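You operate a simulated robot arm through the tools that you are given. There is no shell and no other tool.

The job below is to be done with a simulated robot arm. You get a single attempt, and the scene is never put back.

JOB
Move the mended pot from the black clamp to the black turntable.
Fine: both tape strips go back on their card; unwind the clamp's blue knob; turn the teal knob to lock.

It is judged by the outcome, as a careful person would: the job done as asked, and still so three seconds after it is handed in. It fails if anything else is knocked over, pushed out of place, dropped, spilled or broken.

ROBOT AND FRAMES
A 7-joint arm with a fingered hand, fixed in place. Base frame: the origin is on the floor under the middle of its stand, x ahead of it, y to its left, z up; the work surface is at about z = 740. Units: mm, rad, N and s.
With the tool pointing down near the work surface it reaches from about 200 to 800 mm from the base axis. Its first joint turns from -2.897 to 2.897 rad. Payload 4.9 kg.
The TCP is the grasp point between the finger pads, 32 mm short of the fingertips. In the tool frame z runs along the fingers and y along their closing line. The gripper opens to 192 mm; its body begins 89 mm behind the TCP. The gripper is a hand of 3 fingers: y runs from the thumb to the fingers, the wrist lies at [0, 0, -267] in the tool frame.
Orientation is that of the tool frame in the base frame, as a unit quaternion [w, x, y, z]. With the fingers straight down and closing along the base's y, the tool's x points along the base's -x, its y along +y and its z along -z.

CONTROLS
- The arm moves only by the tool send_rows. Its argument "deltas" is a list of rows, each a list of 6 numbers: the shift along the base's x, y, z in mm, then the turn, a rotation vector about the base's x, y, z in rad. In form: [[dx, dy, dz, rx, ry, rz], ...]. A call has 1 to 20 rows; each row shifts and turns the commanded pose from where the row before left it. Each row takes 0.2 s and may step no farther than 50 mm and 0.15 rad from the row before; otherwise, the whole call is refused. A pose out of reach is approached as far as the arm can. The call stops where the force on the tool passes 40 N (or 10 N more than at its start, if that is more) or the arm is blocked; 0.2 s more then pass. In this call time passes only in rows, and 0.2 s behind the last. It gives the time, the measured TCP pose, the force on the tool (base axes), the opening and the grip force at its end, in the units of the frame above (readings bear some noise), with the torque about the TCP (base axes, N m) and any sound that the robot's microphone picked up, and new pictures: "pictures" is both (left out), scene, wrist or none.
- Cameras (640 x 400 px; columns grow to the right, rows downward): "scene" is fixed at [399.3, 654.9, 1373.9]; the picture's right is [-0.98, 0.19, 0.00], its down [0.13, 0.67, -0.73] and it looks along [-0.14, -0.72, -0.68] (base axes); focal length 248 px, centre (320, 200). "wrist" rides on the gripper at [80, -46, -113] in the tool frame; the picture's right is [0.50, 0.87, 0.00], its down [-0.67, 0.39, -0.63] and it looks along [-0.55, 0.32, 0.78] (tool axes); focal length 226 px, centre (320, 200). There is no depth. A picture from a camera that has moved, and an enlarged one, comes with that camera's place and axes in the base frame and with its lens. The place of the scene camera against the robot may be out by one fixed shift of up to 12 mm in any direction.
- finger_targets(finger1, finger2, thumb_bend): sets how far each is bent, from 0 (flat) to 100 (curled in); at 30 the hand is open as for a grip, at 70 the pads meet at the TCP. One left out holds its place. A second passes; each finger stops where it meets its share of the squeeze, and holds until it gets a number again. It is the only way to open and close the hand. It gives what a move gives, with no picture; readings hold the bend of each and the force on the fingers (four entries, about 0 where the hand has none), thumb and palm.
- enlarge(camera, box): a new picture of the part [left, top, right, bottom] of that camera's present view, enlarged. No time passes.
- sign_off(): hands the job in; it is judged then, once.

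Places have to be worked out from the pictures, the camera data and where the tool is seen. Open the gripper and draw the arm clear of the work before you hand the job in, unless the task says otherwise.

The tools are called after "Call:" as a command line: name --pt "numbers of a row" for each row, then --argument value for the rest, lists and objects as JSON in quotes. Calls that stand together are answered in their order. send_rows: Moves the arm, as the interface text tells. Its arguments: {"type":"object","properties":{"deltas":{"type":"array","items":{"type":"array","items":{"type":"number"}}},"pictures":{"type":"string","enum":["both","scene","wrist","none"]}},"required":["deltas"]} The other tools are called the same way: finger_targets (finger1, finger2, thumb_bend) moves the fingers one by one; enlarge (camera, box) takes an enlarged picture of a part of a camera's view; sign_off () hands the job in.

At the start:

```text
t: 0.0
tcp_pos: [585.9, 85.9, 1130.7]
ee_rot: [0.0, 0.0, 1.0, 0.0]
wrist_force: [-0.5, 0.2, 0.1]
wrist_torque: [0.0, 0.01, 0.02]
grip_width: 191.7
grip_force: 0.0
shape: jaw
bend: [30.0, 30.0, 30.0]
finger forces: [0.1, 0.0, 0.0, 0.1, 0.0, 0.0]
```

scene: 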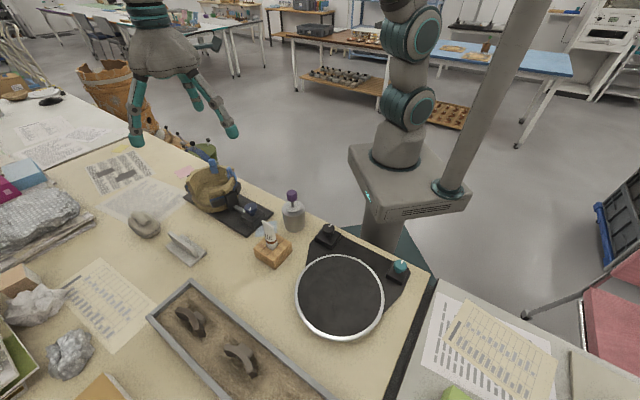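
wrist: 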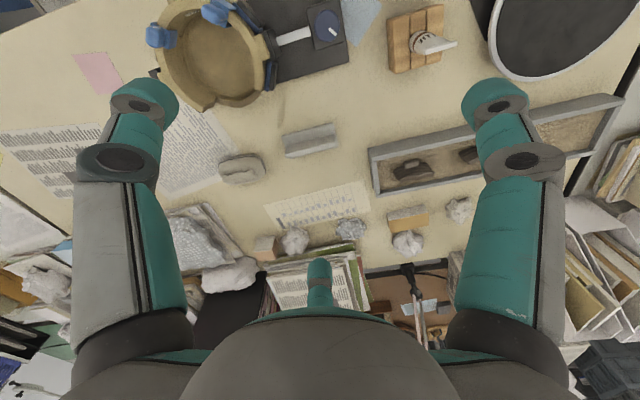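

The pictures show the pot in the black clamp, with blue tape strips on its rim, and the turntable to its right. I start by enlarging these areas to see the details before moving.

Call:
enlarge --camera "scene" --box '[160, 130, 320, 250]'

Call:
enlarge --camera "scene" --box '[270, 200, 440, 350]'

Call:
enlarge --camera "wrist" --box '[120, 0, 360, 150]'

Call:
enlarge --camera "scene" --box '[60, 120, 240, 260]'

```text
3.33 times, centred on (240, 190) of scene
camera zoom: at [399.3, 654.9, 1373.9], right [-0.98, 0.19, 0.0], down [0.13, 0.67, -0.73], along [-0.14, -0.72, -0.68], focal length 826 px, centre (587, 233)
```

zoom: 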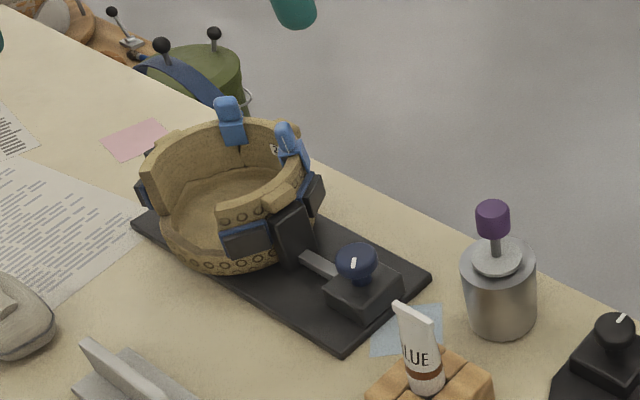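

```text
2.67 times, centred on (355, 275) of scene
camera zoom: at [399.3, 654.9, 1373.9], right [-0.98, 0.19, 0.0], down [0.13, 0.67, -0.73], along [-0.14, -0.72, -0.68], focal length 661 px, centre (227, 0)
```

zoom: 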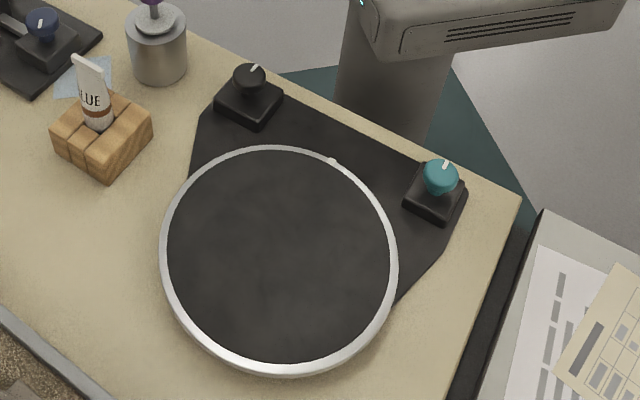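

```text
2.67 times, centred on (240, 75) of wrist
camera zoom: at [506.3, 40.6, 1243.4], right [-0.5, 0.87, 0.0], down [0.67, 0.39, 0.63], along [0.55, 0.32, -0.78], focal length 603 px, centre (533, 533)
```

zoom: 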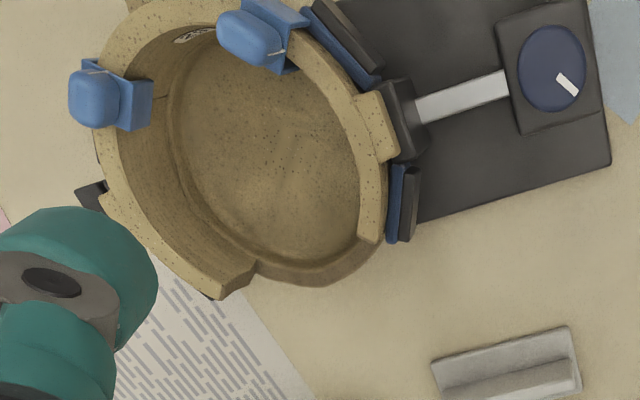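

```text
2.86 times, centred on (150, 190) of scene
camera zoom: at [399.3, 654.9, 1373.9], right [-0.98, 0.19, 0.0], down [0.13, 0.67, -0.73], along [-0.14, -0.72, -0.68], focal length 708 px, centre (806, 229)
```

zoom: 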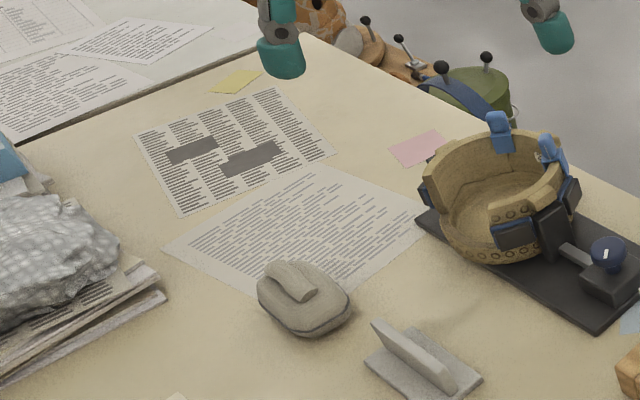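

The pot sits near (640, -86) and the turntable near (295, 380). I zoom harder on the tape strips, the candidate cards and the knobs.

Call:
enlarge --camera "scene" --box '[80, 140, 160, 190]'

Call:
enlarge --camera "scene" --box '[190, 150, 250, 200]'

Call:
enlarge --camera "scene" --box '[300, 210, 350, 250]'

Call:
enlarge --camera "scene" --box '[370, 245, 420, 285]'

Call:
enlarge --camera "scene" --box '[225, 190, 305, 250]'

Call:
enlarge --camera "wrist" --box '[0, 50, 240, 200]'

```text
8.00 times, centred on (120, 165) of scene
camera zoom: at [399.3, 654.9, 1373.9], right [-0.98, 0.19, 0.0], down [0.13, 0.67, -0.73], along [-0.14, -0.72, -0.68], focal length 1983 px, centre (1920, 480)
```

zoom: 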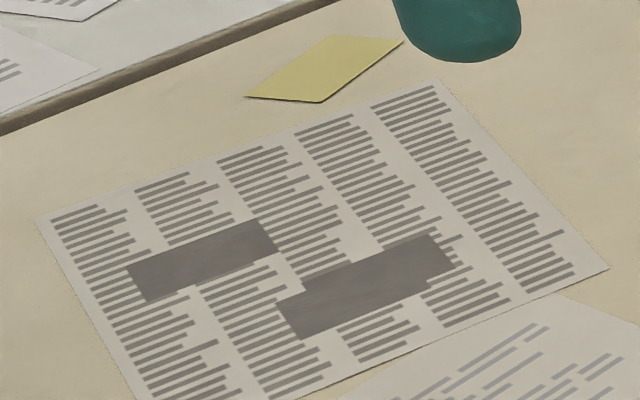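

```text
8.00 times, centred on (220, 175) of scene
camera zoom: at [399.3, 654.9, 1373.9], right [-0.98, 0.19, 0.0], down [0.13, 0.67, -0.73], along [-0.14, -0.72, -0.68], focal length 1983 px, centre (1120, 400)
```

zoom: 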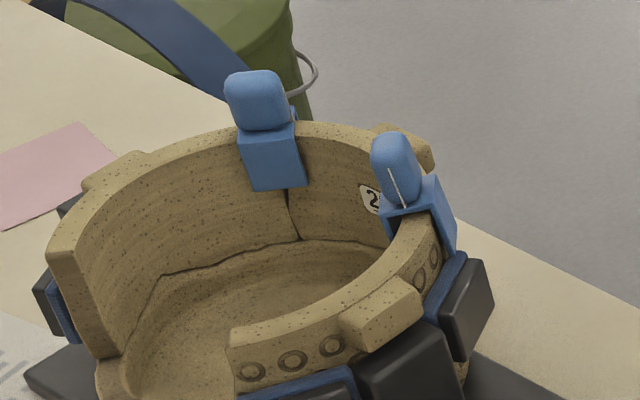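

```text
10.00 times, centred on (325, 230) of scene
camera zoom: at [399.3, 654.9, 1373.9], right [-0.98, 0.19, 0.0], down [0.13, 0.67, -0.73], along [-0.14, -0.72, -0.68], focal length 2479 px, centre (270, -100)
```

zoom: 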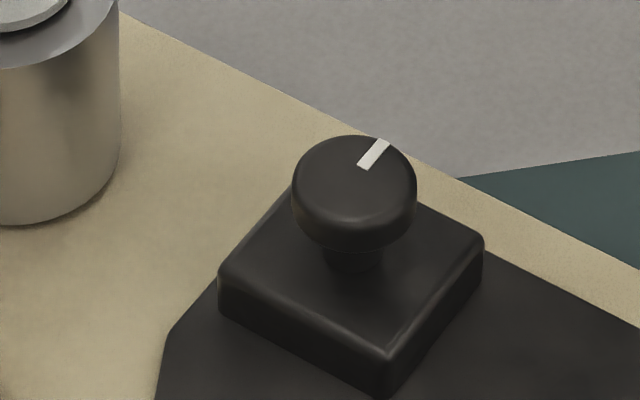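

```text
10.00 times, centred on (395, 265) of scene
camera zoom: at [399.3, 654.9, 1373.9], right [-0.98, 0.19, 0.0], down [0.13, 0.67, -0.73], along [-0.14, -0.72, -0.68], focal length 2479 px, centre (-430, -450)
```

zoom: 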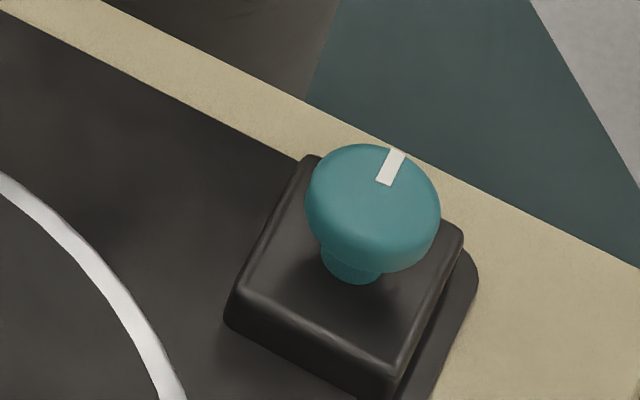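

```text
6.67 times, centred on (265, 220) of scene
camera zoom: at [399.3, 654.9, 1373.9], right [-0.98, 0.19, 0.0], down [0.13, 0.67, -0.73], along [-0.14, -0.72, -0.68], focal length 1653 px, centre (687, 67)
```

zoom: 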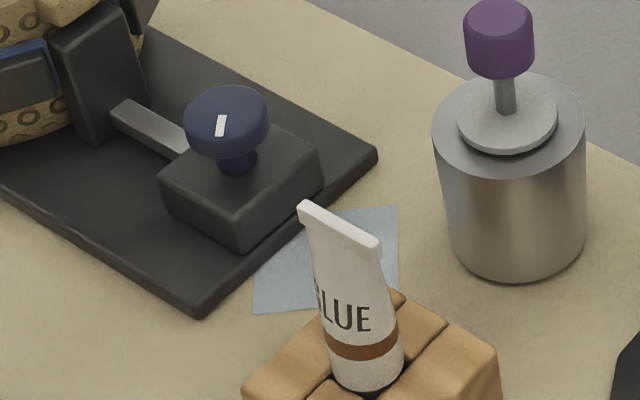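

```text
2.67 times, centred on (120, 125) of wrist
camera zoom: at [506.3, 40.6, 1243.4], right [-0.5, 0.87, 0.0], down [0.67, 0.39, 0.63], along [0.55, 0.32, -0.78], focal length 603 px, centre (853, 400)
```

zoom: 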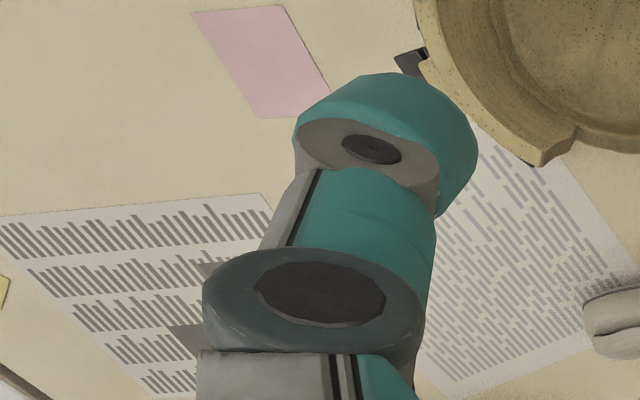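

The card with two grey outlines is evidently the tape card, and each tape strip is a blue saddle with a tab standing over the rim. I move the hand so that the wrist camera looks straight at the pot from closer by.

Call:
send_rows --pt "-8 -30 -20 0 0 0" --pt "-8 -30 -20 0 0 0" --pt "-8 -30 -20 0 0 0" --pt "-8 -30 -20 0 0 0" --pt "-8 -30 -20 0 0 0" --pt "-8 -30 -20 0 0 0" --pt "-8 -30 -20 0 0 0" --pt "-3 -28 -20 0 0 0" --pictures "both"

```text
t: 1.8
tcp_pos: [528.8, -150.7, 971.9]
ee_rot: [0.0, -0.001, 1.0, 0.0]
wrist_force: [0.7, 0.2, -0.1]
wrist_torque: [-0.01, -0.01, -0.02]
grip_width: 191.8
grip_force: 0.0
shape: jaw
bend: [30.0, 30.0, 30.0]
finger forces: [0.0, 0.0, 0.0, 0.0, 0.1, 0.0]
camera wrist: at [449.6, -197.0, 1084.2], right [-0.5, 0.87, 0.0], down [0.67, 0.39, 0.63], along [0.55, 0.32, -0.77], focal length 226 px, centre (320, 200)
```

scene: 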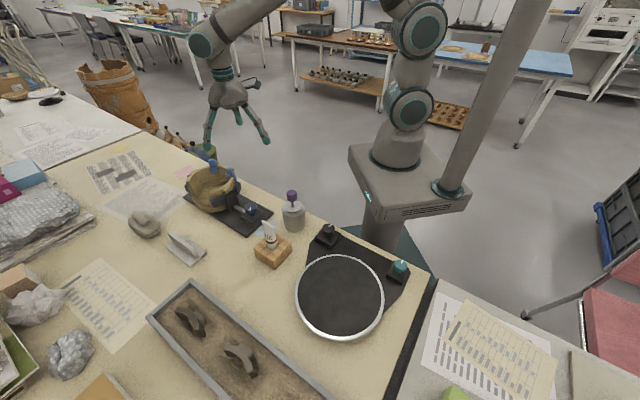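
wrist: 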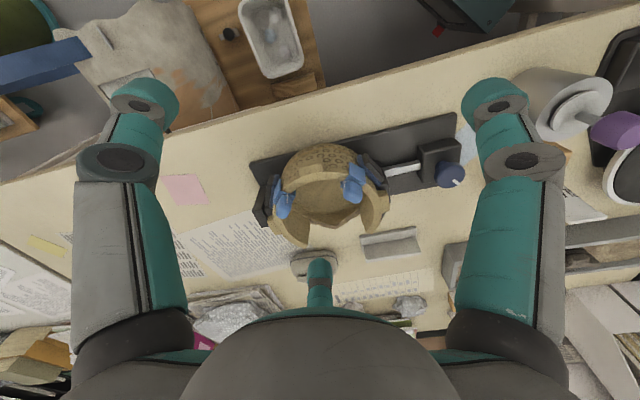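

The pot is now in the clear middle of the wrist view. I enlarge it.

Call:
enlarge --camera "wrist" --box '[240, 100, 480, 250]'

Call:
enlarge --camera "wrist" --box '[250, 130, 410, 230]'

Call:
enlarge --camera "wrist" --box '[0, 150, 320, 350]'

```text
2.67 times, centred on (360, 175) of wrist
camera zoom: at [449.6, -197.0, 1084.2], right [-0.5, 0.87, 0.0], down [0.67, 0.39, 0.63], along [0.55, 0.32, -0.77], focal length 603 px, centre (213, 267)
```

zoom: 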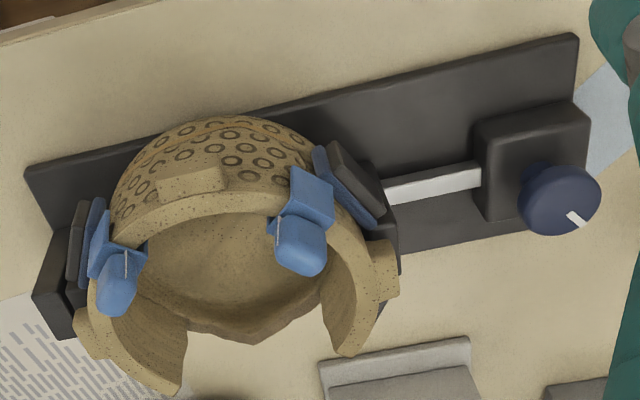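

```text
4.00 times, centred on (330, 180) of wrist
camera zoom: at [449.6, -197.0, 1084.2], right [-0.5, 0.87, 0.0], down [0.67, 0.39, 0.63], along [0.55, 0.32, -0.77], focal length 904 px, centre (280, 280)
```

zoom: 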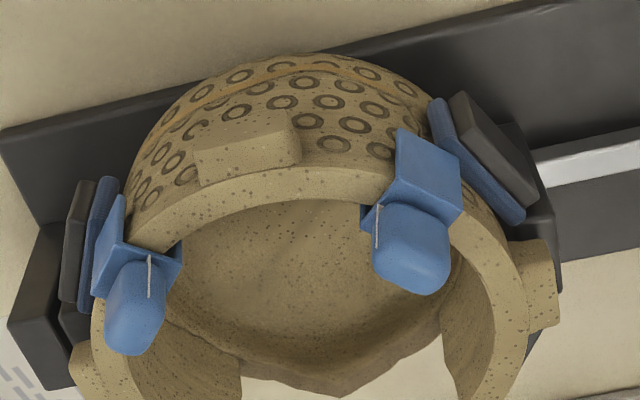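

```text
2.00 times, centred on (160, 250) of wrist
camera zoom: at [449.6, -197.0, 1084.2], right [-0.5, 0.87, 0.0], down [0.67, 0.39, 0.63], along [0.55, 0.32, -0.77], focal length 452 px, centre (640, 100)
```

zoom: 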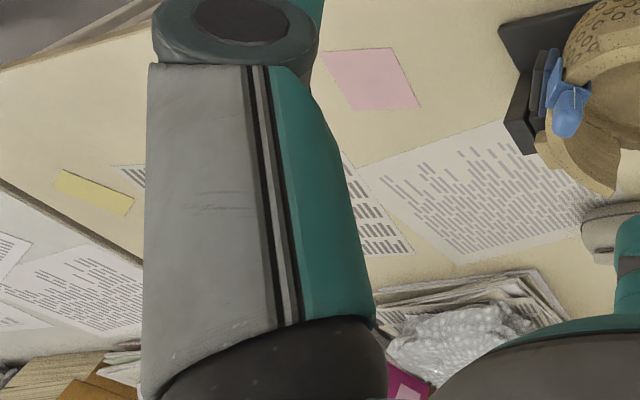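

From two wrist views I place the tape tabs near (638,-143,865) and (572,-80,870), and the blue knob's top near (509,55,806). I turn the hand and look at the clamp from the knob side.

Call:
send_rows --pt "4.3 16 0 0 0 -0.143" --pt "4.3 16 0 0 0 -0.143" --pt "4.3 16 0 0 0 -0.143" --pt "4.3 16 0 0 0 -0.143" --pt "4.3 16 0 0 0 -0.143" --pt "4.3 16 0 0 0 -0.143" --pt "4.3 16 0 0 0 -0.143" --pt "4.3 16 0 0 0 -0.143" --pt "4.3 16 0 0 0 -0.143" --pt "4.3 16 0 0 0 -0.143" --pt "4.3 16 0 0 0 -0.141" --pictures "wrist"

```text
t: 4.2
tcp_pos: [573.0, 25.5, 971.1]
ee_rot: [0.0, 0.707, 0.707, 0.0]
wrist_force: [-0.9, 0.6, -0.3]
wrist_torque: [-0.03, 0.03, 0.0]
grip_width: 192.1
grip_force: 0.0
shape: jaw
bend: [30.0, 30.0, 30.0]
finger forces: [0.0, 0.0, 0.1, 0.0, 0.0, 0.0]
camera wrist: at [528.1, 105.6, 1083.9], right [0.87, 0.5, 0.0], down [0.39, -0.67, 0.63], along [0.31, -0.55, -0.78], focal length 226 px, centre (320, 200)
```

wrist: 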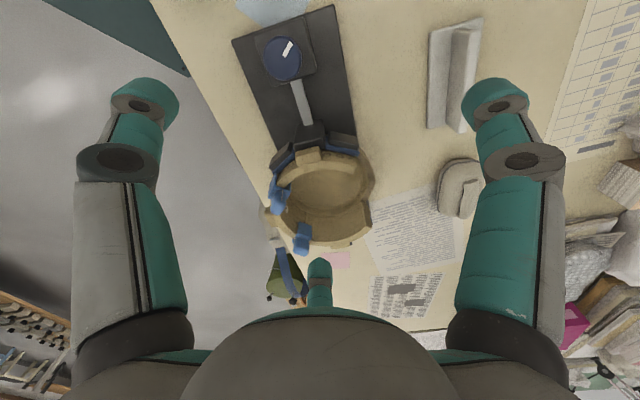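

Now the clamp is seen from the knob side, and the card lies further on. I enlarge the pot, the knob and the card.

Call:
enlarge --camera "wrist" --box '[240, 130, 400, 255]'

Call:
enlarge --camera "wrist" --box '[225, 0, 385, 120]'

Call:
enlarge --camera "wrist" --box '[340, 180, 480, 340]'

```text
3.20 times, centred on (320, 192) of wrist
camera zoom: at [528.1, 105.6, 1083.9], right [0.87, 0.5, 0.0], down [0.39, -0.67, 0.63], along [0.31, -0.55, -0.78], focal length 723 px, centre (320, 224)
```

zoom: 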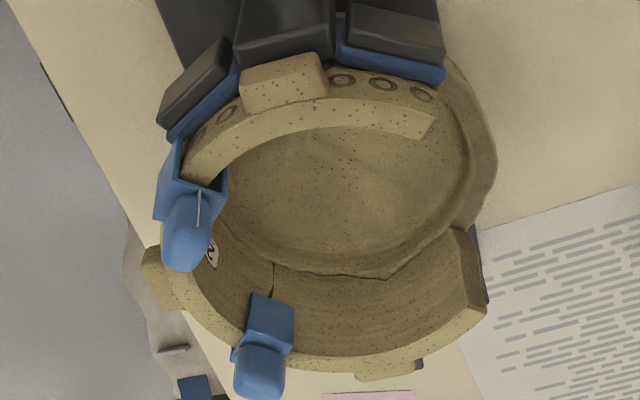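

```text
3.33 times, centred on (305, 60) of wrist
camera zoom: at [528.1, 105.6, 1083.9], right [0.87, 0.5, 0.0], down [0.39, -0.67, 0.63], along [0.31, -0.55, -0.78], focal length 754 px, centre (370, 667)
```

zoom: 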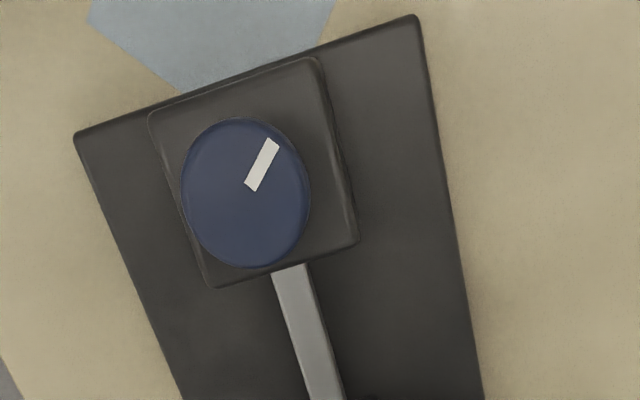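

```text
2.50 times, centred on (410, 260) of wrist
camera zoom: at [528.1, 105.6, 1083.9], right [0.87, 0.5, 0.0], down [0.39, -0.67, 0.63], along [0.31, -0.55, -0.78], focal length 565 px, centre (95, 50)
```

zoom: 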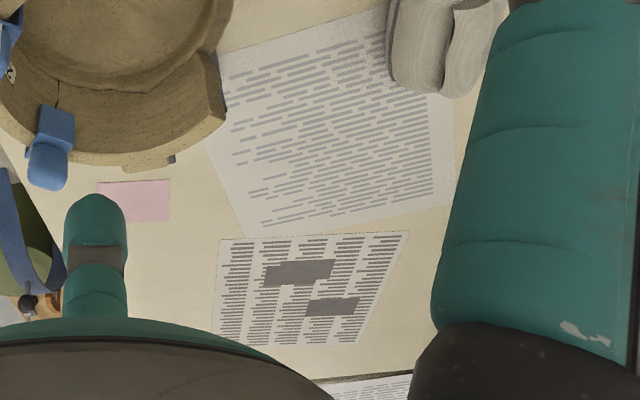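

I fit the pot's rim: centre about (636,-73), radius about 79, top near z=848, with the notch facing +x+y. I zoom harder on both strips for their shape, in both cameras.

Call:
enlarge --camera "wrist" --box '[270, 160, 318, 190]'

Call:
enlarge --camera "wrist" --box '[264, 170, 328, 260]'

Call:
enlarge --camera "scene" --box '[210, 154, 250, 184]'

Call:
enlarge --camera "scene" --box '[180, 175, 260, 225]'

```text
13.33 times, centred on (294, 175) of wrist
camera zoom: at [528.1, 105.6, 1083.9], right [0.87, 0.5, 0.0], down [0.39, -0.67, 0.63], along [0.31, -0.55, -0.78], focal length 3014 px, centre (667, 533)
```

zoom: 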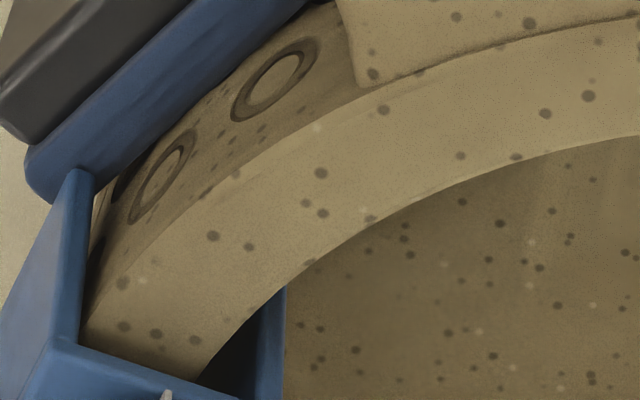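

```text
4.44 times, centred on (296, 215) of wrist
camera zoom: at [528.1, 105.6, 1083.9], right [0.87, 0.5, 0.0], down [0.39, -0.67, 0.63], along [0.31, -0.55, -0.78], focal length 1005 px, centre (427, 133)
```

zoom: 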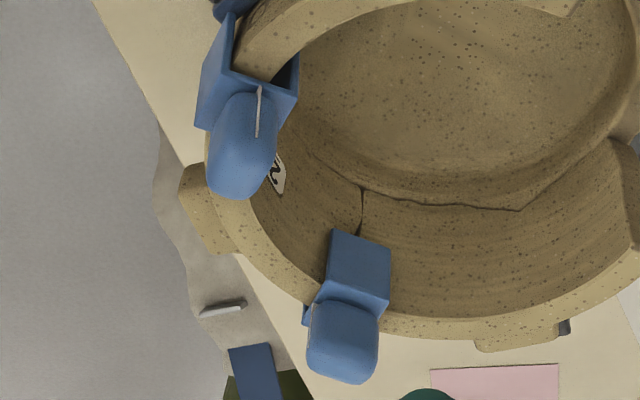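

```text
13.33 times, centred on (230, 169) of scene
camera zoom: at [399.3, 654.9, 1373.9], right [-0.98, 0.19, 0.0], down [0.13, 0.67, -0.73], along [-0.14, -0.72, -0.68], focal length 3305 px, centre (1520, 613)
```

zoom: 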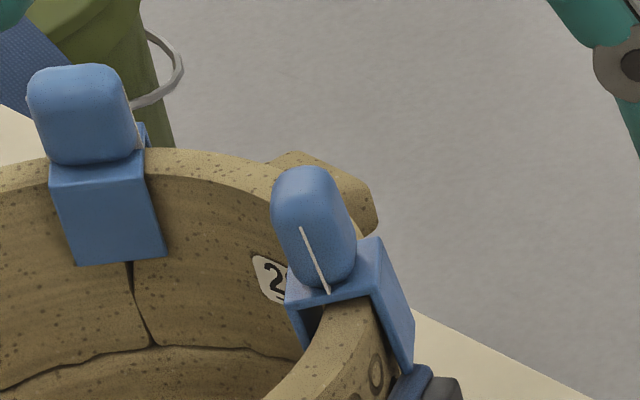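

```text
8.00 times, centred on (220, 200) of scene
camera zoom: at [399.3, 654.9, 1373.9], right [-0.98, 0.19, 0.0], down [0.13, 0.67, -0.73], along [-0.14, -0.72, -0.68], focal length 1983 px, centre (1120, 200)
```

zoom: 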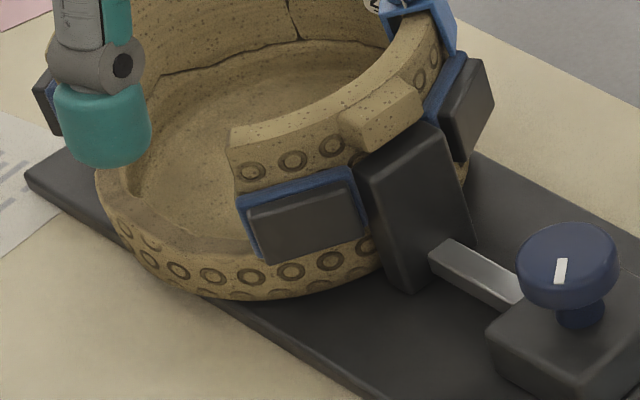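

The saddles are inverted U clips, and the printed sheet with grey blocks lies about 1.1 m away, out of reach, so it is not their card. The grey base with an upright plate at about (710,128) looks like a card that the clips straddle, so I inspect it and the other objects nearby.

Call:
enlarge --camera "wrist" --box '[410, 10, 490, 140]'

Call:
enlarge --camera "scene" --box '[120, 200, 220, 275]'

Call:
enlarge --camera "scene" --box '[140, 270, 300, 400]'

Call:
enlarge --camera "scene" --box '[0, 250, 160, 400]'

Call:
enlarge --camera "scene" --box '[400, 270, 640, 400]'

```text
3.08 times, centred on (450, 75) of wrist
camera zoom: at [528.1, 105.6, 1083.9], right [0.87, 0.5, 0.0], down [0.39, -0.67, 0.63], along [0.31, -0.55, -0.78], focal length 696 px, centre (-80, 585)
```

zoom: 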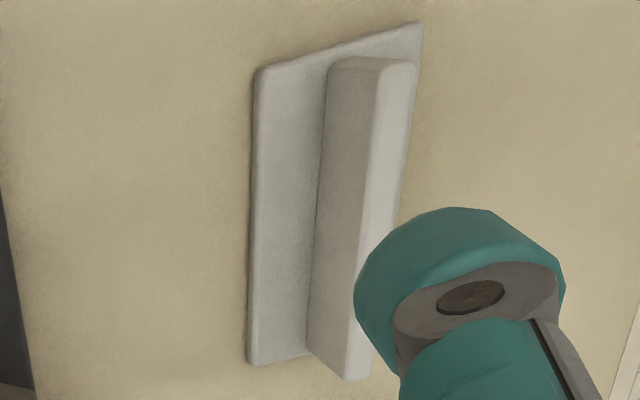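

```text
5.33 times, centred on (170, 238) of scene
camera zoom: at [399.3, 654.9, 1373.9], right [-0.98, 0.19, 0.0], down [0.13, 0.67, -0.73], along [-0.14, -0.72, -0.68], focal length 1322 px, centre (1120, 0)
```

zoom: 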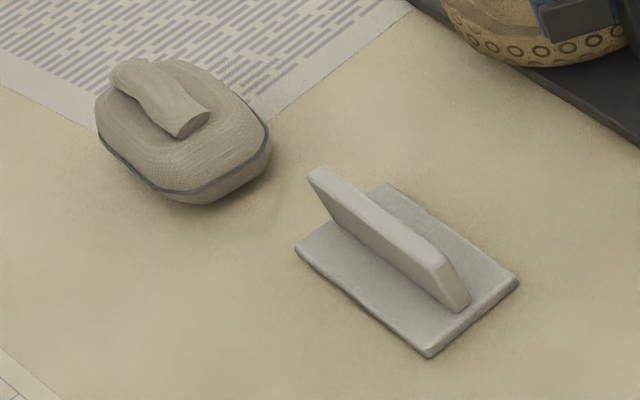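

```text
3.08 times, centred on (220, 335) of scene
camera zoom: at [399.3, 654.9, 1373.9], right [-0.98, 0.19, 0.0], down [0.13, 0.67, -0.73], along [-0.14, -0.72, -0.68], focal length 763 px, centre (628, -215)
```

zoom: 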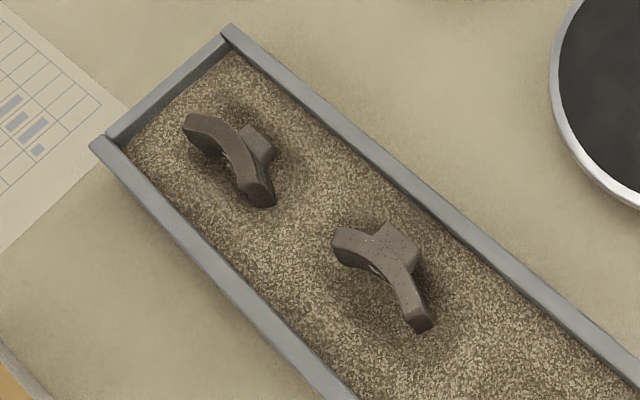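

```text
2.67 times, centred on (80, 325) of scene
camera zoom: at [399.3, 654.9, 1373.9], right [-0.98, 0.19, 0.0], down [0.13, 0.67, -0.73], along [-0.14, -0.72, -0.68], focal length 661 px, centre (960, -133)
```

zoom: 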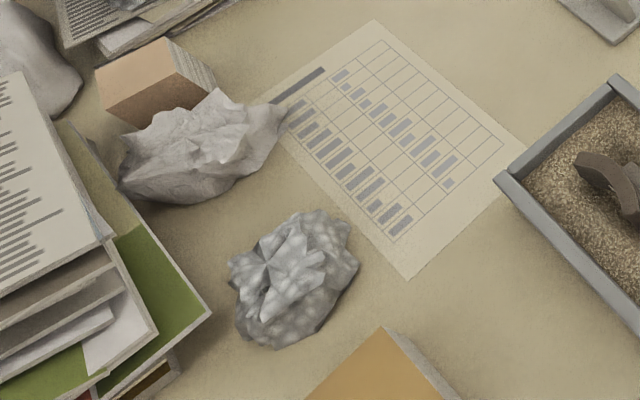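

```text
2.67 times, centred on (520, 335) of scene
camera zoom: at [399.3, 654.9, 1373.9], right [-0.98, 0.19, 0.0], down [0.13, 0.67, -0.73], along [-0.14, -0.72, -0.68], focal length 661 px, centre (-213, -160)
```

zoom: 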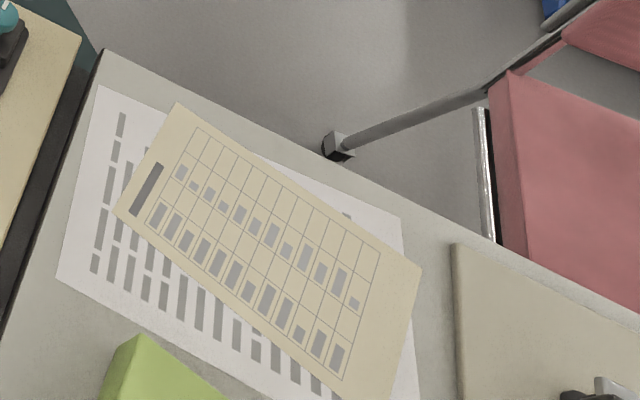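

The grey piece is an upright card about 114 mm long on a base, centred near (717,137) and running along (0.71,-0.71), about as thick as the rim, so the clips straddle it. I now close the fingers in free air to learn how the hand closes and which finger is which.

Call:
finger_targets --finger1 60

Call:
enlarge --camera "wrist" --box '[0, 0, 640, 400]'

Call:
enlarge --camera "scene" --box '[160, 50, 320, 150]'

```text
t: 5.2
tcp_pos: [572.5, 24.7, 972.1]
ee_rot: [-0.001, 0.707, 0.707, 0.0]
wrist_force: [0.5, -0.3, -1.2]
wrist_torque: [0.0, 0.01, 0.02]
grip_width: 111.1
grip_force: 0.0
shape: fingers
bend: [60.0, 30.0, 30.0]
finger forces: [0.1, 0.0, 0.1, 0.0, 0.0, 0.1]
```

```text
1.00 times, centred on (320, 200) of wrist (not enlarged: the box is as wide or as high as the picture)
camera zoom: at [527.8, 105.2, 1084.0], right [0.87, 0.5, 0.0], down [0.39, -0.67, 0.63], along [0.32, -0.55, -0.78], focal length 226 px, centre (320, 200)
```

zoom: 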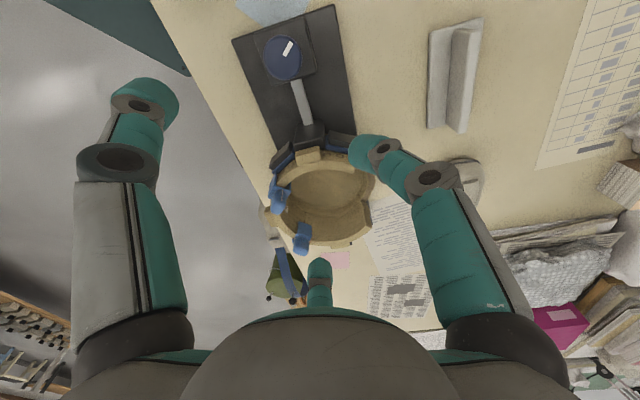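

```text
4.00 times, centred on (240, 100) of scene
camera zoom: at [399.3, 654.9, 1373.9], right [-0.98, 0.19, 0.0], down [0.13, 0.67, -0.73], along [-0.14, -0.72, -0.68], focal length 992 px, centre (640, 600)
```

zoom: 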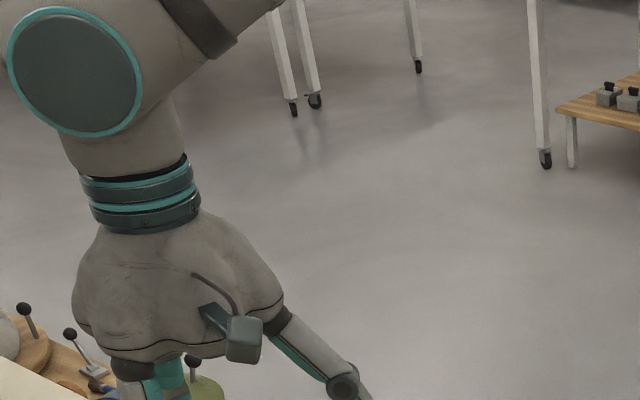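

Finger1 is the one on the right of the wrist view (tool angle +30°). I close the rest to see the closed shape.

Call:
finger_targets --finger1 60 --finger2 60 --thumb_bend 60

Call:
enlarge --camera "wrist" --box '[160, 60, 480, 260]'

Call:
enlarge --camera "scene" --box '[160, 100, 320, 200]'

```text
t: 6.2
tcp_pos: [573.6, 24.7, 972.0]
ee_rot: [0.0, 0.707, 0.707, 0.0]
wrist_force: [0.3, 0.1, -1.1]
wrist_torque: [0.03, 0.04, -0.02]
grip_width: 42.6
grip_force: 0.1
shape: fingers
bend: [60.0, 60.0, 60.0]
finger forces: [0.1, 0.1, 0.0, 0.0, 0.0, 0.0]
```

```text
2.00 times, centred on (320, 160) of wrist
camera zoom: at [527.8, 105.2, 1084.0], right [0.87, 0.5, 0.0], down [0.39, -0.67, 0.63], along [0.32, -0.55, -0.78], focal length 452 px, centre (320, 280)
```

zoom: 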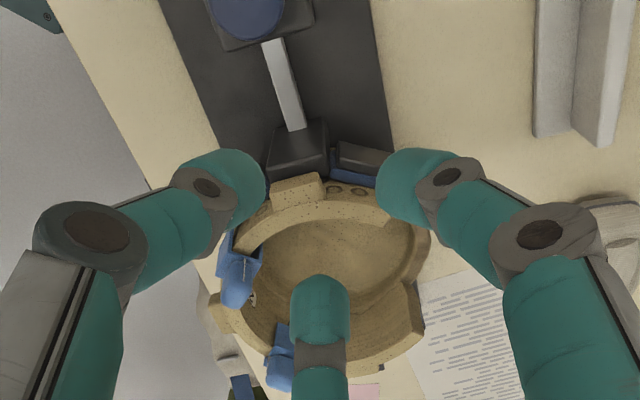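

```text
4.00 times, centred on (240, 150) of scene
camera zoom: at [399.3, 654.9, 1373.9], right [-0.98, 0.19, 0.0], down [0.13, 0.67, -0.73], along [-0.14, -0.72, -0.68], focal length 992 px, centre (640, 400)
```

zoom: 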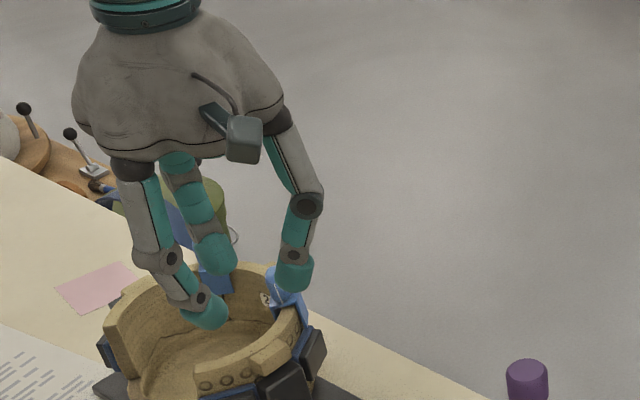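

At bend 60 the pads stand 21 mm from the centre, about 2.5 mm per unit. I refine the tabs to A (637.4,-142,864.5) and B (573.5,-78.5,866), set a narrow opening, and go above strip A with the thumb on the pot's outer side.

Call:
finger_targets --finger1 54 --finger2 54 --thumb_bend 54

Call:
send_rows --pt "5.8 -15.15 -2 0 0 0.143" --pt "5.8 -15.15 -2 0 0 0.143" --pt "5.8 -15.15 -2 0 0 0.143" --pt "5.8 -15.15 -2 0 0 0.143" --pt "5.8 -15.15 -2 0 0 0.143" --pt "5.8 -15.15 -2 0 0 0.143" --pt "5.8 -15.15 -2 0 0 0.143" --pt "5.8 -15.15 -2 0 0 0.143" --pt "5.8 -15.15 -2 0 0 0.143" --pt "5.8 -15.15 -2 0 0 0.143" --pt "5.8 -15.15 -2 0 0 0.141" --pictures "both"

```text
t: 7.2
tcp_pos: [572.9, 25.2, 971.6]
ee_rot: [0.0, 0.707, 0.707, 0.0]
wrist_force: [0.0, 0.1, -0.6]
wrist_torque: [0.0, -0.03, 0.03]
grip_width: 66.4
grip_force: 0.1
shape: fingers
bend: [54.0, 54.0, 54.0]
finger forces: [0.0, 0.1, 0.1, 0.1, 0.1, 0.1]
```

```text
t: 9.6
tcp_pos: [638.3, -144.3, 948.1]
ee_rot: [0.001, -0.001, 1.0, 0.0]
wrist_force: [0.9, 0.3, -0.2]
wrist_torque: [0.01, 0.03, -0.02]
grip_width: 66.8
grip_force: 0.0
shape: fingers
bend: [54.0, 54.0, 54.0]
finger forces: [0.0, 0.1, 0.0, 0.0, 0.0, 0.1]
camera wrist: at [559.1, -190.7, 1061.3], right [-0.5, 0.86, 0.0], down [0.67, 0.39, 0.63], along [0.55, 0.32, -0.77], focal length 226 px, centre (320, 200)
```

scene: 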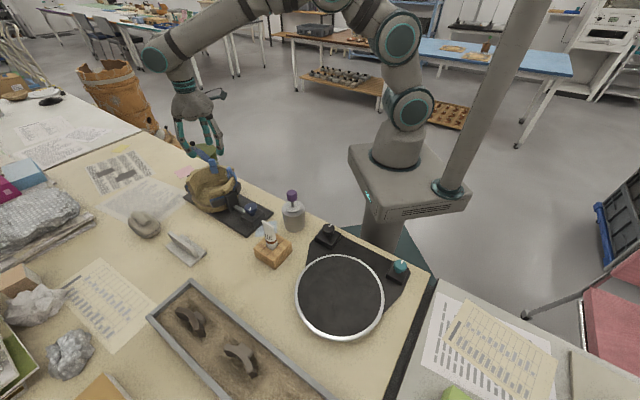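
wrist: 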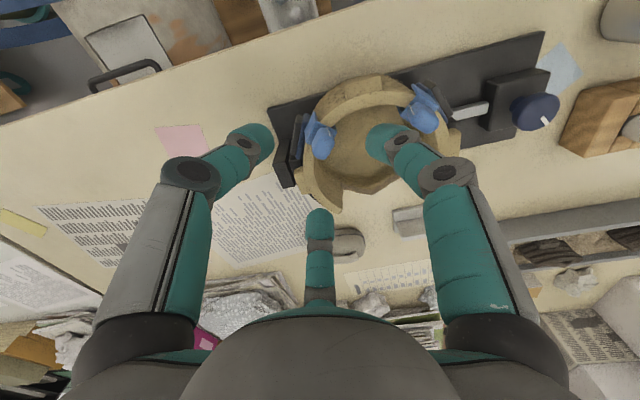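

The hand hovers above strip A. I enlarge the wrist view around it to check alignment.

Call:
enlarge --camera "wrist" --box '[256, 80, 448, 200]'

Call:
enlarge --camera "wrist" --box '[280, 100, 360, 180]'

Call:
enlarge --camera "scene" --box '[160, 90, 260, 220]'

```text
3.33 times, centred on (352, 140) of wrist
camera zoom: at [559.1, -190.7, 1061.3], right [-0.5, 0.86, 0.0], down [0.67, 0.39, 0.63], along [0.55, 0.32, -0.77], focal length 754 px, centre (213, 400)
```

zoom: 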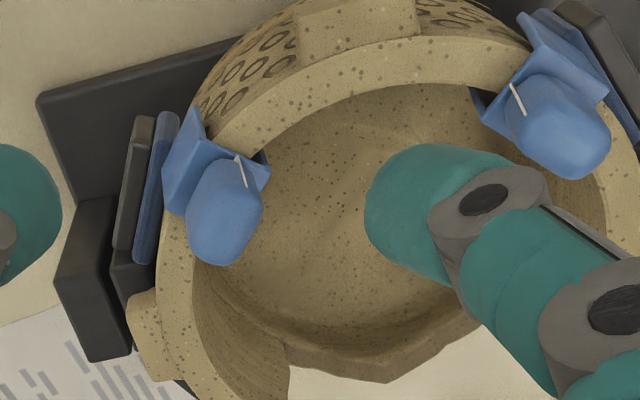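

```text
5.00 times, centred on (320, 140) of wrist
camera zoom: at [559.1, -190.7, 1061.3], right [-0.5, 0.86, 0.0], down [0.67, 0.39, 0.63], along [0.55, 0.32, -0.77], focal length 1130 px, centre (320, 500)
```

zoom: 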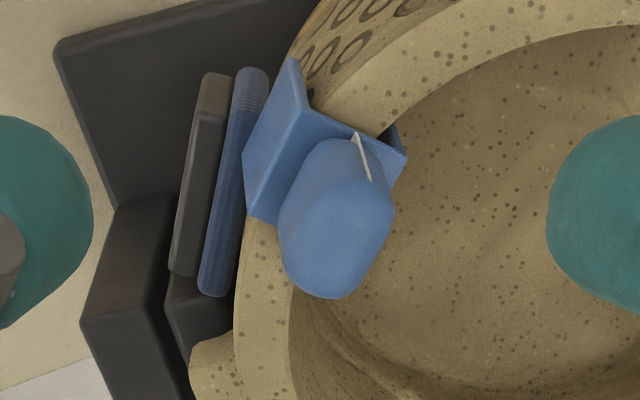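

```text
3.08 times, centred on (210, 155) of scene
camera zoom: at [399.3, 654.9, 1373.9], right [-0.98, 0.19, 0.0], down [0.13, 0.67, -0.73], along [-0.14, -0.72, -0.68], focal length 763 px, centre (658, 338)
```

zoom: 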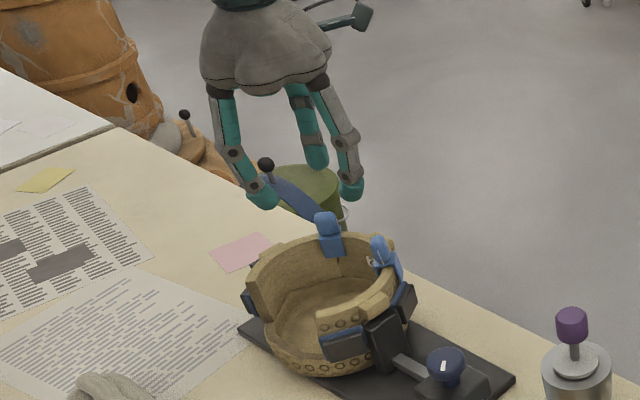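

The tab's centre comes out again at (637.1,-142.0,864.5), its top near z=875, with the clip's top plate near 853. I descend so that the fingertips stop just above that plate (TCP z about 885).

Call:
send_rows --pt "-1.2 2.3 -13 0 0 0" --pt "0 0 -15 0 0 0" --pt "0 0 -15 0 0 0" --pt "0 0 -12 0 0 0" --pt "0 0 -8 0 0 0" --pictures "both"

Call:
enlarge --camera "wrist" --box '[200, 100, 440, 250]'

Call:
enlarge --camera "scene" --box '[180, 130, 260, 190]'

```text
t: 10.8
tcp_pos: [637.7, -141.2, 889.0]
ee_rot: [0.003, 0.0, 1.0, -0.001]
wrist_force: [-1.1, 1.2, 21.0]
wrist_torque: [0.52, 1.03, 0.02]
grip_width: 67.8
grip_force: 10.8
shape: fingers
bend: [53.0, 54.0, 54.0]
finger forces: [20.8, 0.0, 0.1, 0.1, 0.1, 0.1]
camera wrist: at [558.5, -186.7, 1001.2], right [-0.5, 0.87, 0.0], down [0.67, 0.39, 0.64], along [0.55, 0.32, -0.77], focal length 226 px, centre (320, 200)
```

scene: 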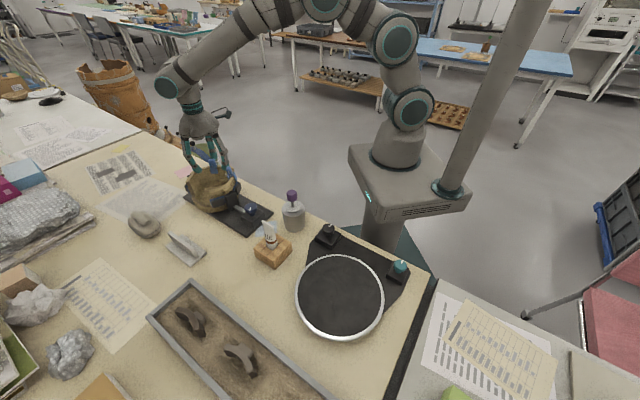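
wrist: 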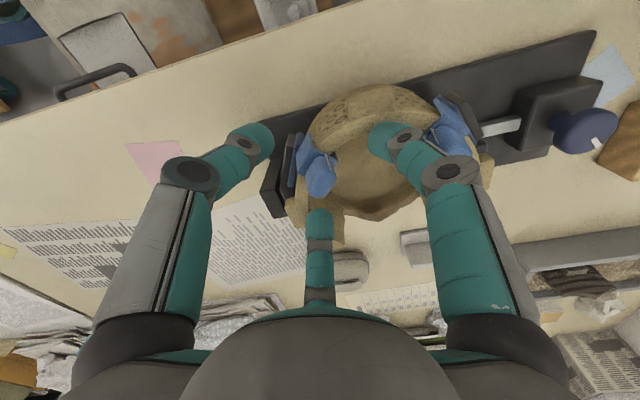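

```text
2.67 times, centred on (320, 175) of wrist
camera zoom: at [558.5, -186.7, 1001.2], right [-0.5, 0.87, 0.0], down [0.67, 0.39, 0.64], along [0.55, 0.32, -0.77], focal length 603 px, centre (320, 267)
```

zoom: 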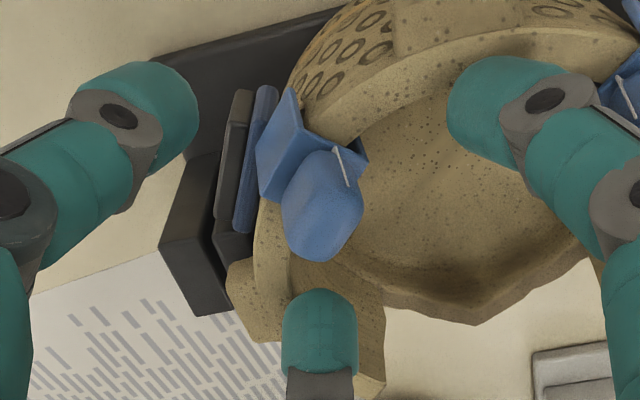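

```text
6.67 times, centred on (220, 160) of scene
camera zoom: at [399.3, 654.9, 1373.9], right [-0.98, 0.19, 0.0], down [0.13, 0.67, -0.73], along [-0.14, -0.72, -0.68], focal length 1653 px, centre (987, 467)
```

zoom: 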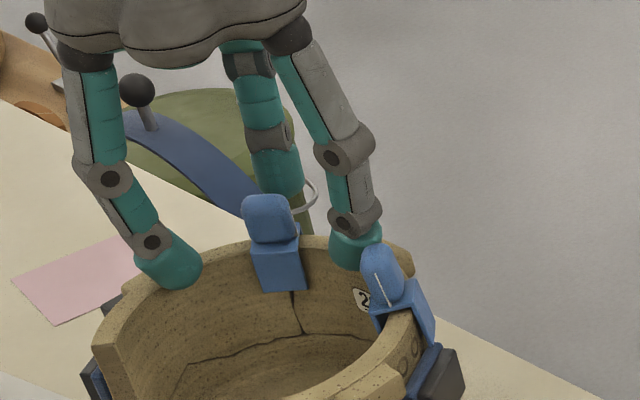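

Finger1 reads 21 N: its tip touched the pot's rim between the two strips, because at this opening the fingertips reach lower than I assumed. I back up at once.

Call:
send_rows --pt "0 0 6 0 0 0" --pt "0 0 8 0 0 0" --pictures "both"

Call:
enlarge --camera "wrist" --box '[200, 60, 440, 210]'

Call:
enlarge --camera "scene" --box '[180, 130, 260, 190]'

```text
t: 11.4
tcp_pos: [635.5, -139.8, 899.0]
ee_rot: [-0.001, 0.0, 1.0, 0.0]
wrist_force: [-0.7, 0.1, 0.9]
wrist_torque: [0.0, 0.02, 0.0]
grip_width: 66.4
grip_force: 0.1
shape: fingers
bend: [54.0, 54.0, 54.0]
finger forces: [0.0, 0.0, 0.1, 0.1, 0.0, 0.0]
camera wrist: at [557.4, -186.0, 1011.7], right [-0.5, 0.87, 0.0], down [0.67, 0.39, 0.63], along [0.55, 0.32, -0.78], focal length 226 px, centre (320, 200)
```

scene: 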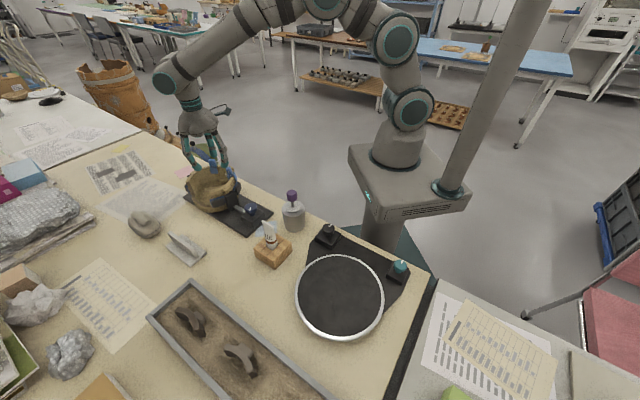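
wrist: 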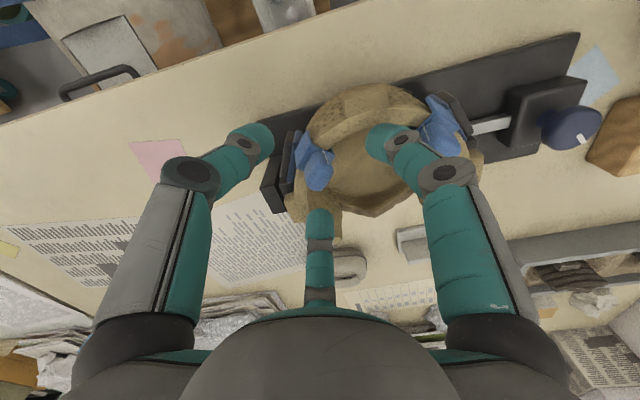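

```text
2.67 times, centred on (320, 135) of wrist
camera zoom: at [557.4, -186.0, 1011.7], right [-0.5, 0.87, 0.0], down [0.67, 0.39, 0.63], along [0.55, 0.32, -0.78], focal length 603 px, centre (320, 373)
```

zoom: 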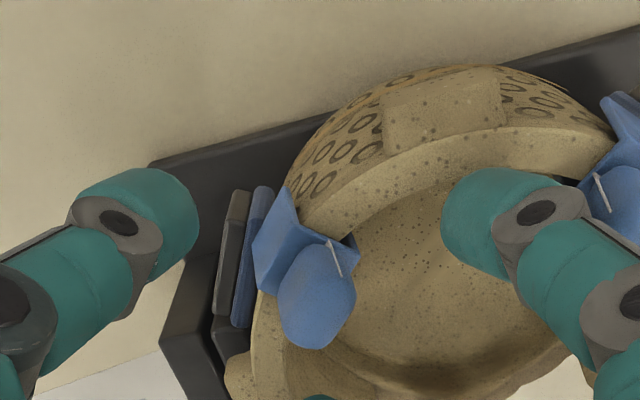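

```text
6.67 times, centred on (220, 160) of scene
camera zoom: at [399.3, 654.9, 1373.9], right [-0.98, 0.19, 0.0], down [0.13, 0.67, -0.73], along [-0.14, -0.72, -0.68], focal length 1653 px, centre (987, 467)
```

zoom: 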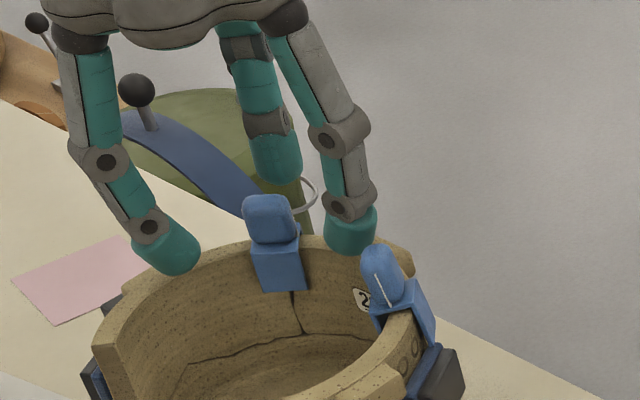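

The pot has not shifted (the tab still reads (636,-141)). At bend 54 the tips reach about 40 mm below the TCP, so I go to TCP z of about 893.5, which keeps the tips about 5 mm over the rim, and close in stages on tab A.

Call:
send_rows --pt "0.6 -1.5 -2.5 0 0 0" --pt "0 0 -3 0 0 0" --pictures "none"

Call:
finger_targets --finger1 62 --finger2 62 --thumb_bend 62

Call:
enlarge --camera "wrist" --box '[200, 60, 440, 210]'

Call:
enlarge --camera "scene" --box '[180, 130, 260, 190]'

```text
t: 12.0
tcp_pos: [637.2, -143.4, 895.0]
ee_rot: [0.0, 0.0, 1.0, -0.001]
wrist_force: [-0.1, -1.7, -0.3]
wrist_torque: [-0.01, -0.02, 0.0]
grip_width: 66.7
grip_force: 0.0
shape: fingers
bend: [54.0, 54.0, 54.0]
finger forces: [0.1, 0.0, 0.0, 0.0, 0.0, 0.1]
```

```text
t: 13.0
tcp_pos: [635.7, -142.6, 894.8]
ee_rot: [0.0, 0.0, 1.0, 0.0]
wrist_force: [-0.4, 0.3, 0.4]
wrist_torque: [-0.01, -0.01, 0.02]
grip_width: 34.3
grip_force: 0.0
shape: fingers
bend: [62.0, 62.0, 62.0]
finger forces: [0.0, 0.0, 0.0, 0.0, 0.1, 0.0]
```

```text
2.67 times, centred on (320, 135) of wrist
camera zoom: at [558.0, -188.1, 1008.0], right [-0.5, 0.87, 0.0], down [0.67, 0.39, 0.63], along [0.55, 0.32, -0.78], focal length 603 px, centre (320, 373)
```

zoom: 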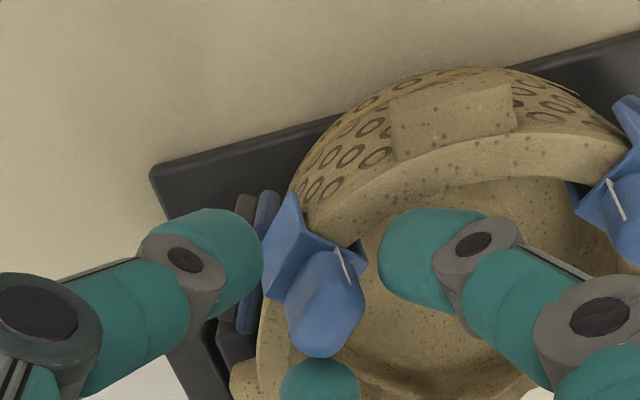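

```text
6.67 times, centred on (220, 160) of scene
camera zoom: at [399.3, 654.9, 1373.9], right [-0.98, 0.19, 0.0], down [0.13, 0.67, -0.73], along [-0.14, -0.72, -0.68], focal length 1653 px, centre (987, 467)
```

zoom: 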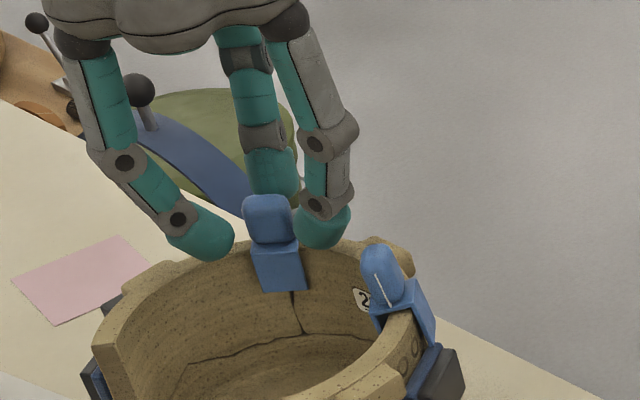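

All three tips stand around tab A just clear of it. I close further.

Call:
finger_targets --finger1 66 --finger2 66 --thumb_bend 67

Call:
enlarge --camera "wrist" --box '[240, 100, 400, 200]'

Call:
enlarge --camera "scene" --box '[190, 135, 250, 180]'

```text
t: 14.0
tcp_pos: [637.3, -143.3, 894.9]
ee_rot: [0.0, 0.0, 1.0, 0.0]
wrist_force: [-0.3, -0.1, -0.2]
wrist_torque: [0.02, -0.02, 0.0]
grip_width: 19.9
grip_force: 2.1
shape: fingers
bend: [65.0, 65.0, 66.0]
finger forces: [1.7, 1.6, 0.1, 0.0, 1.5, 0.0]
```

```text
4.00 times, centred on (320, 150) of wrist
camera zoom: at [558.0, -188.1, 1008.0], right [-0.5, 0.87, 0.0], down [0.67, 0.39, 0.63], along [0.55, 0.32, -0.78], focal length 904 px, centre (320, 400)
```

zoom: 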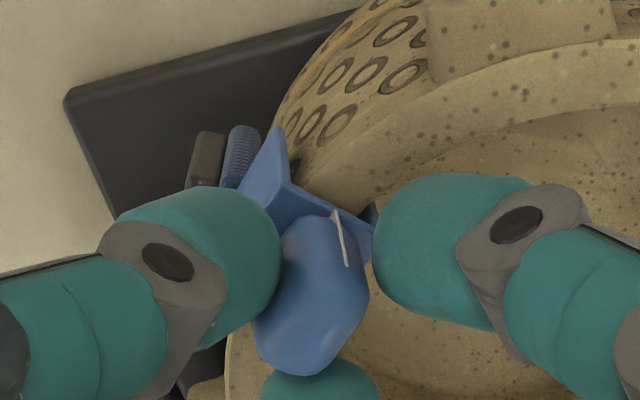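

```text
8.89 times, centred on (220, 158) of scene
camera zoom: at [399.3, 654.9, 1373.9], right [-0.98, 0.19, 0.0], down [0.13, 0.67, -0.73], along [-0.14, -0.72, -0.68], focal length 2204 px, centre (1209, 578)
```

zoom: 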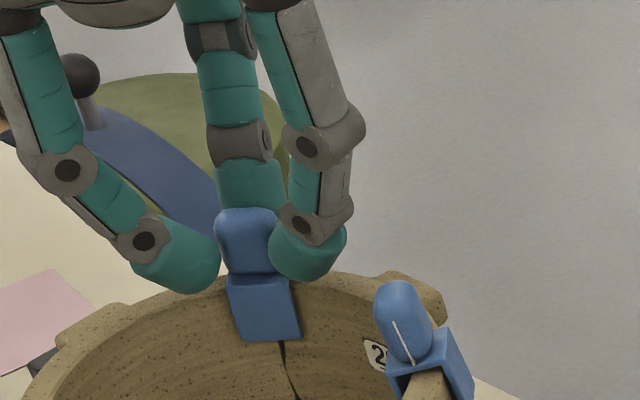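

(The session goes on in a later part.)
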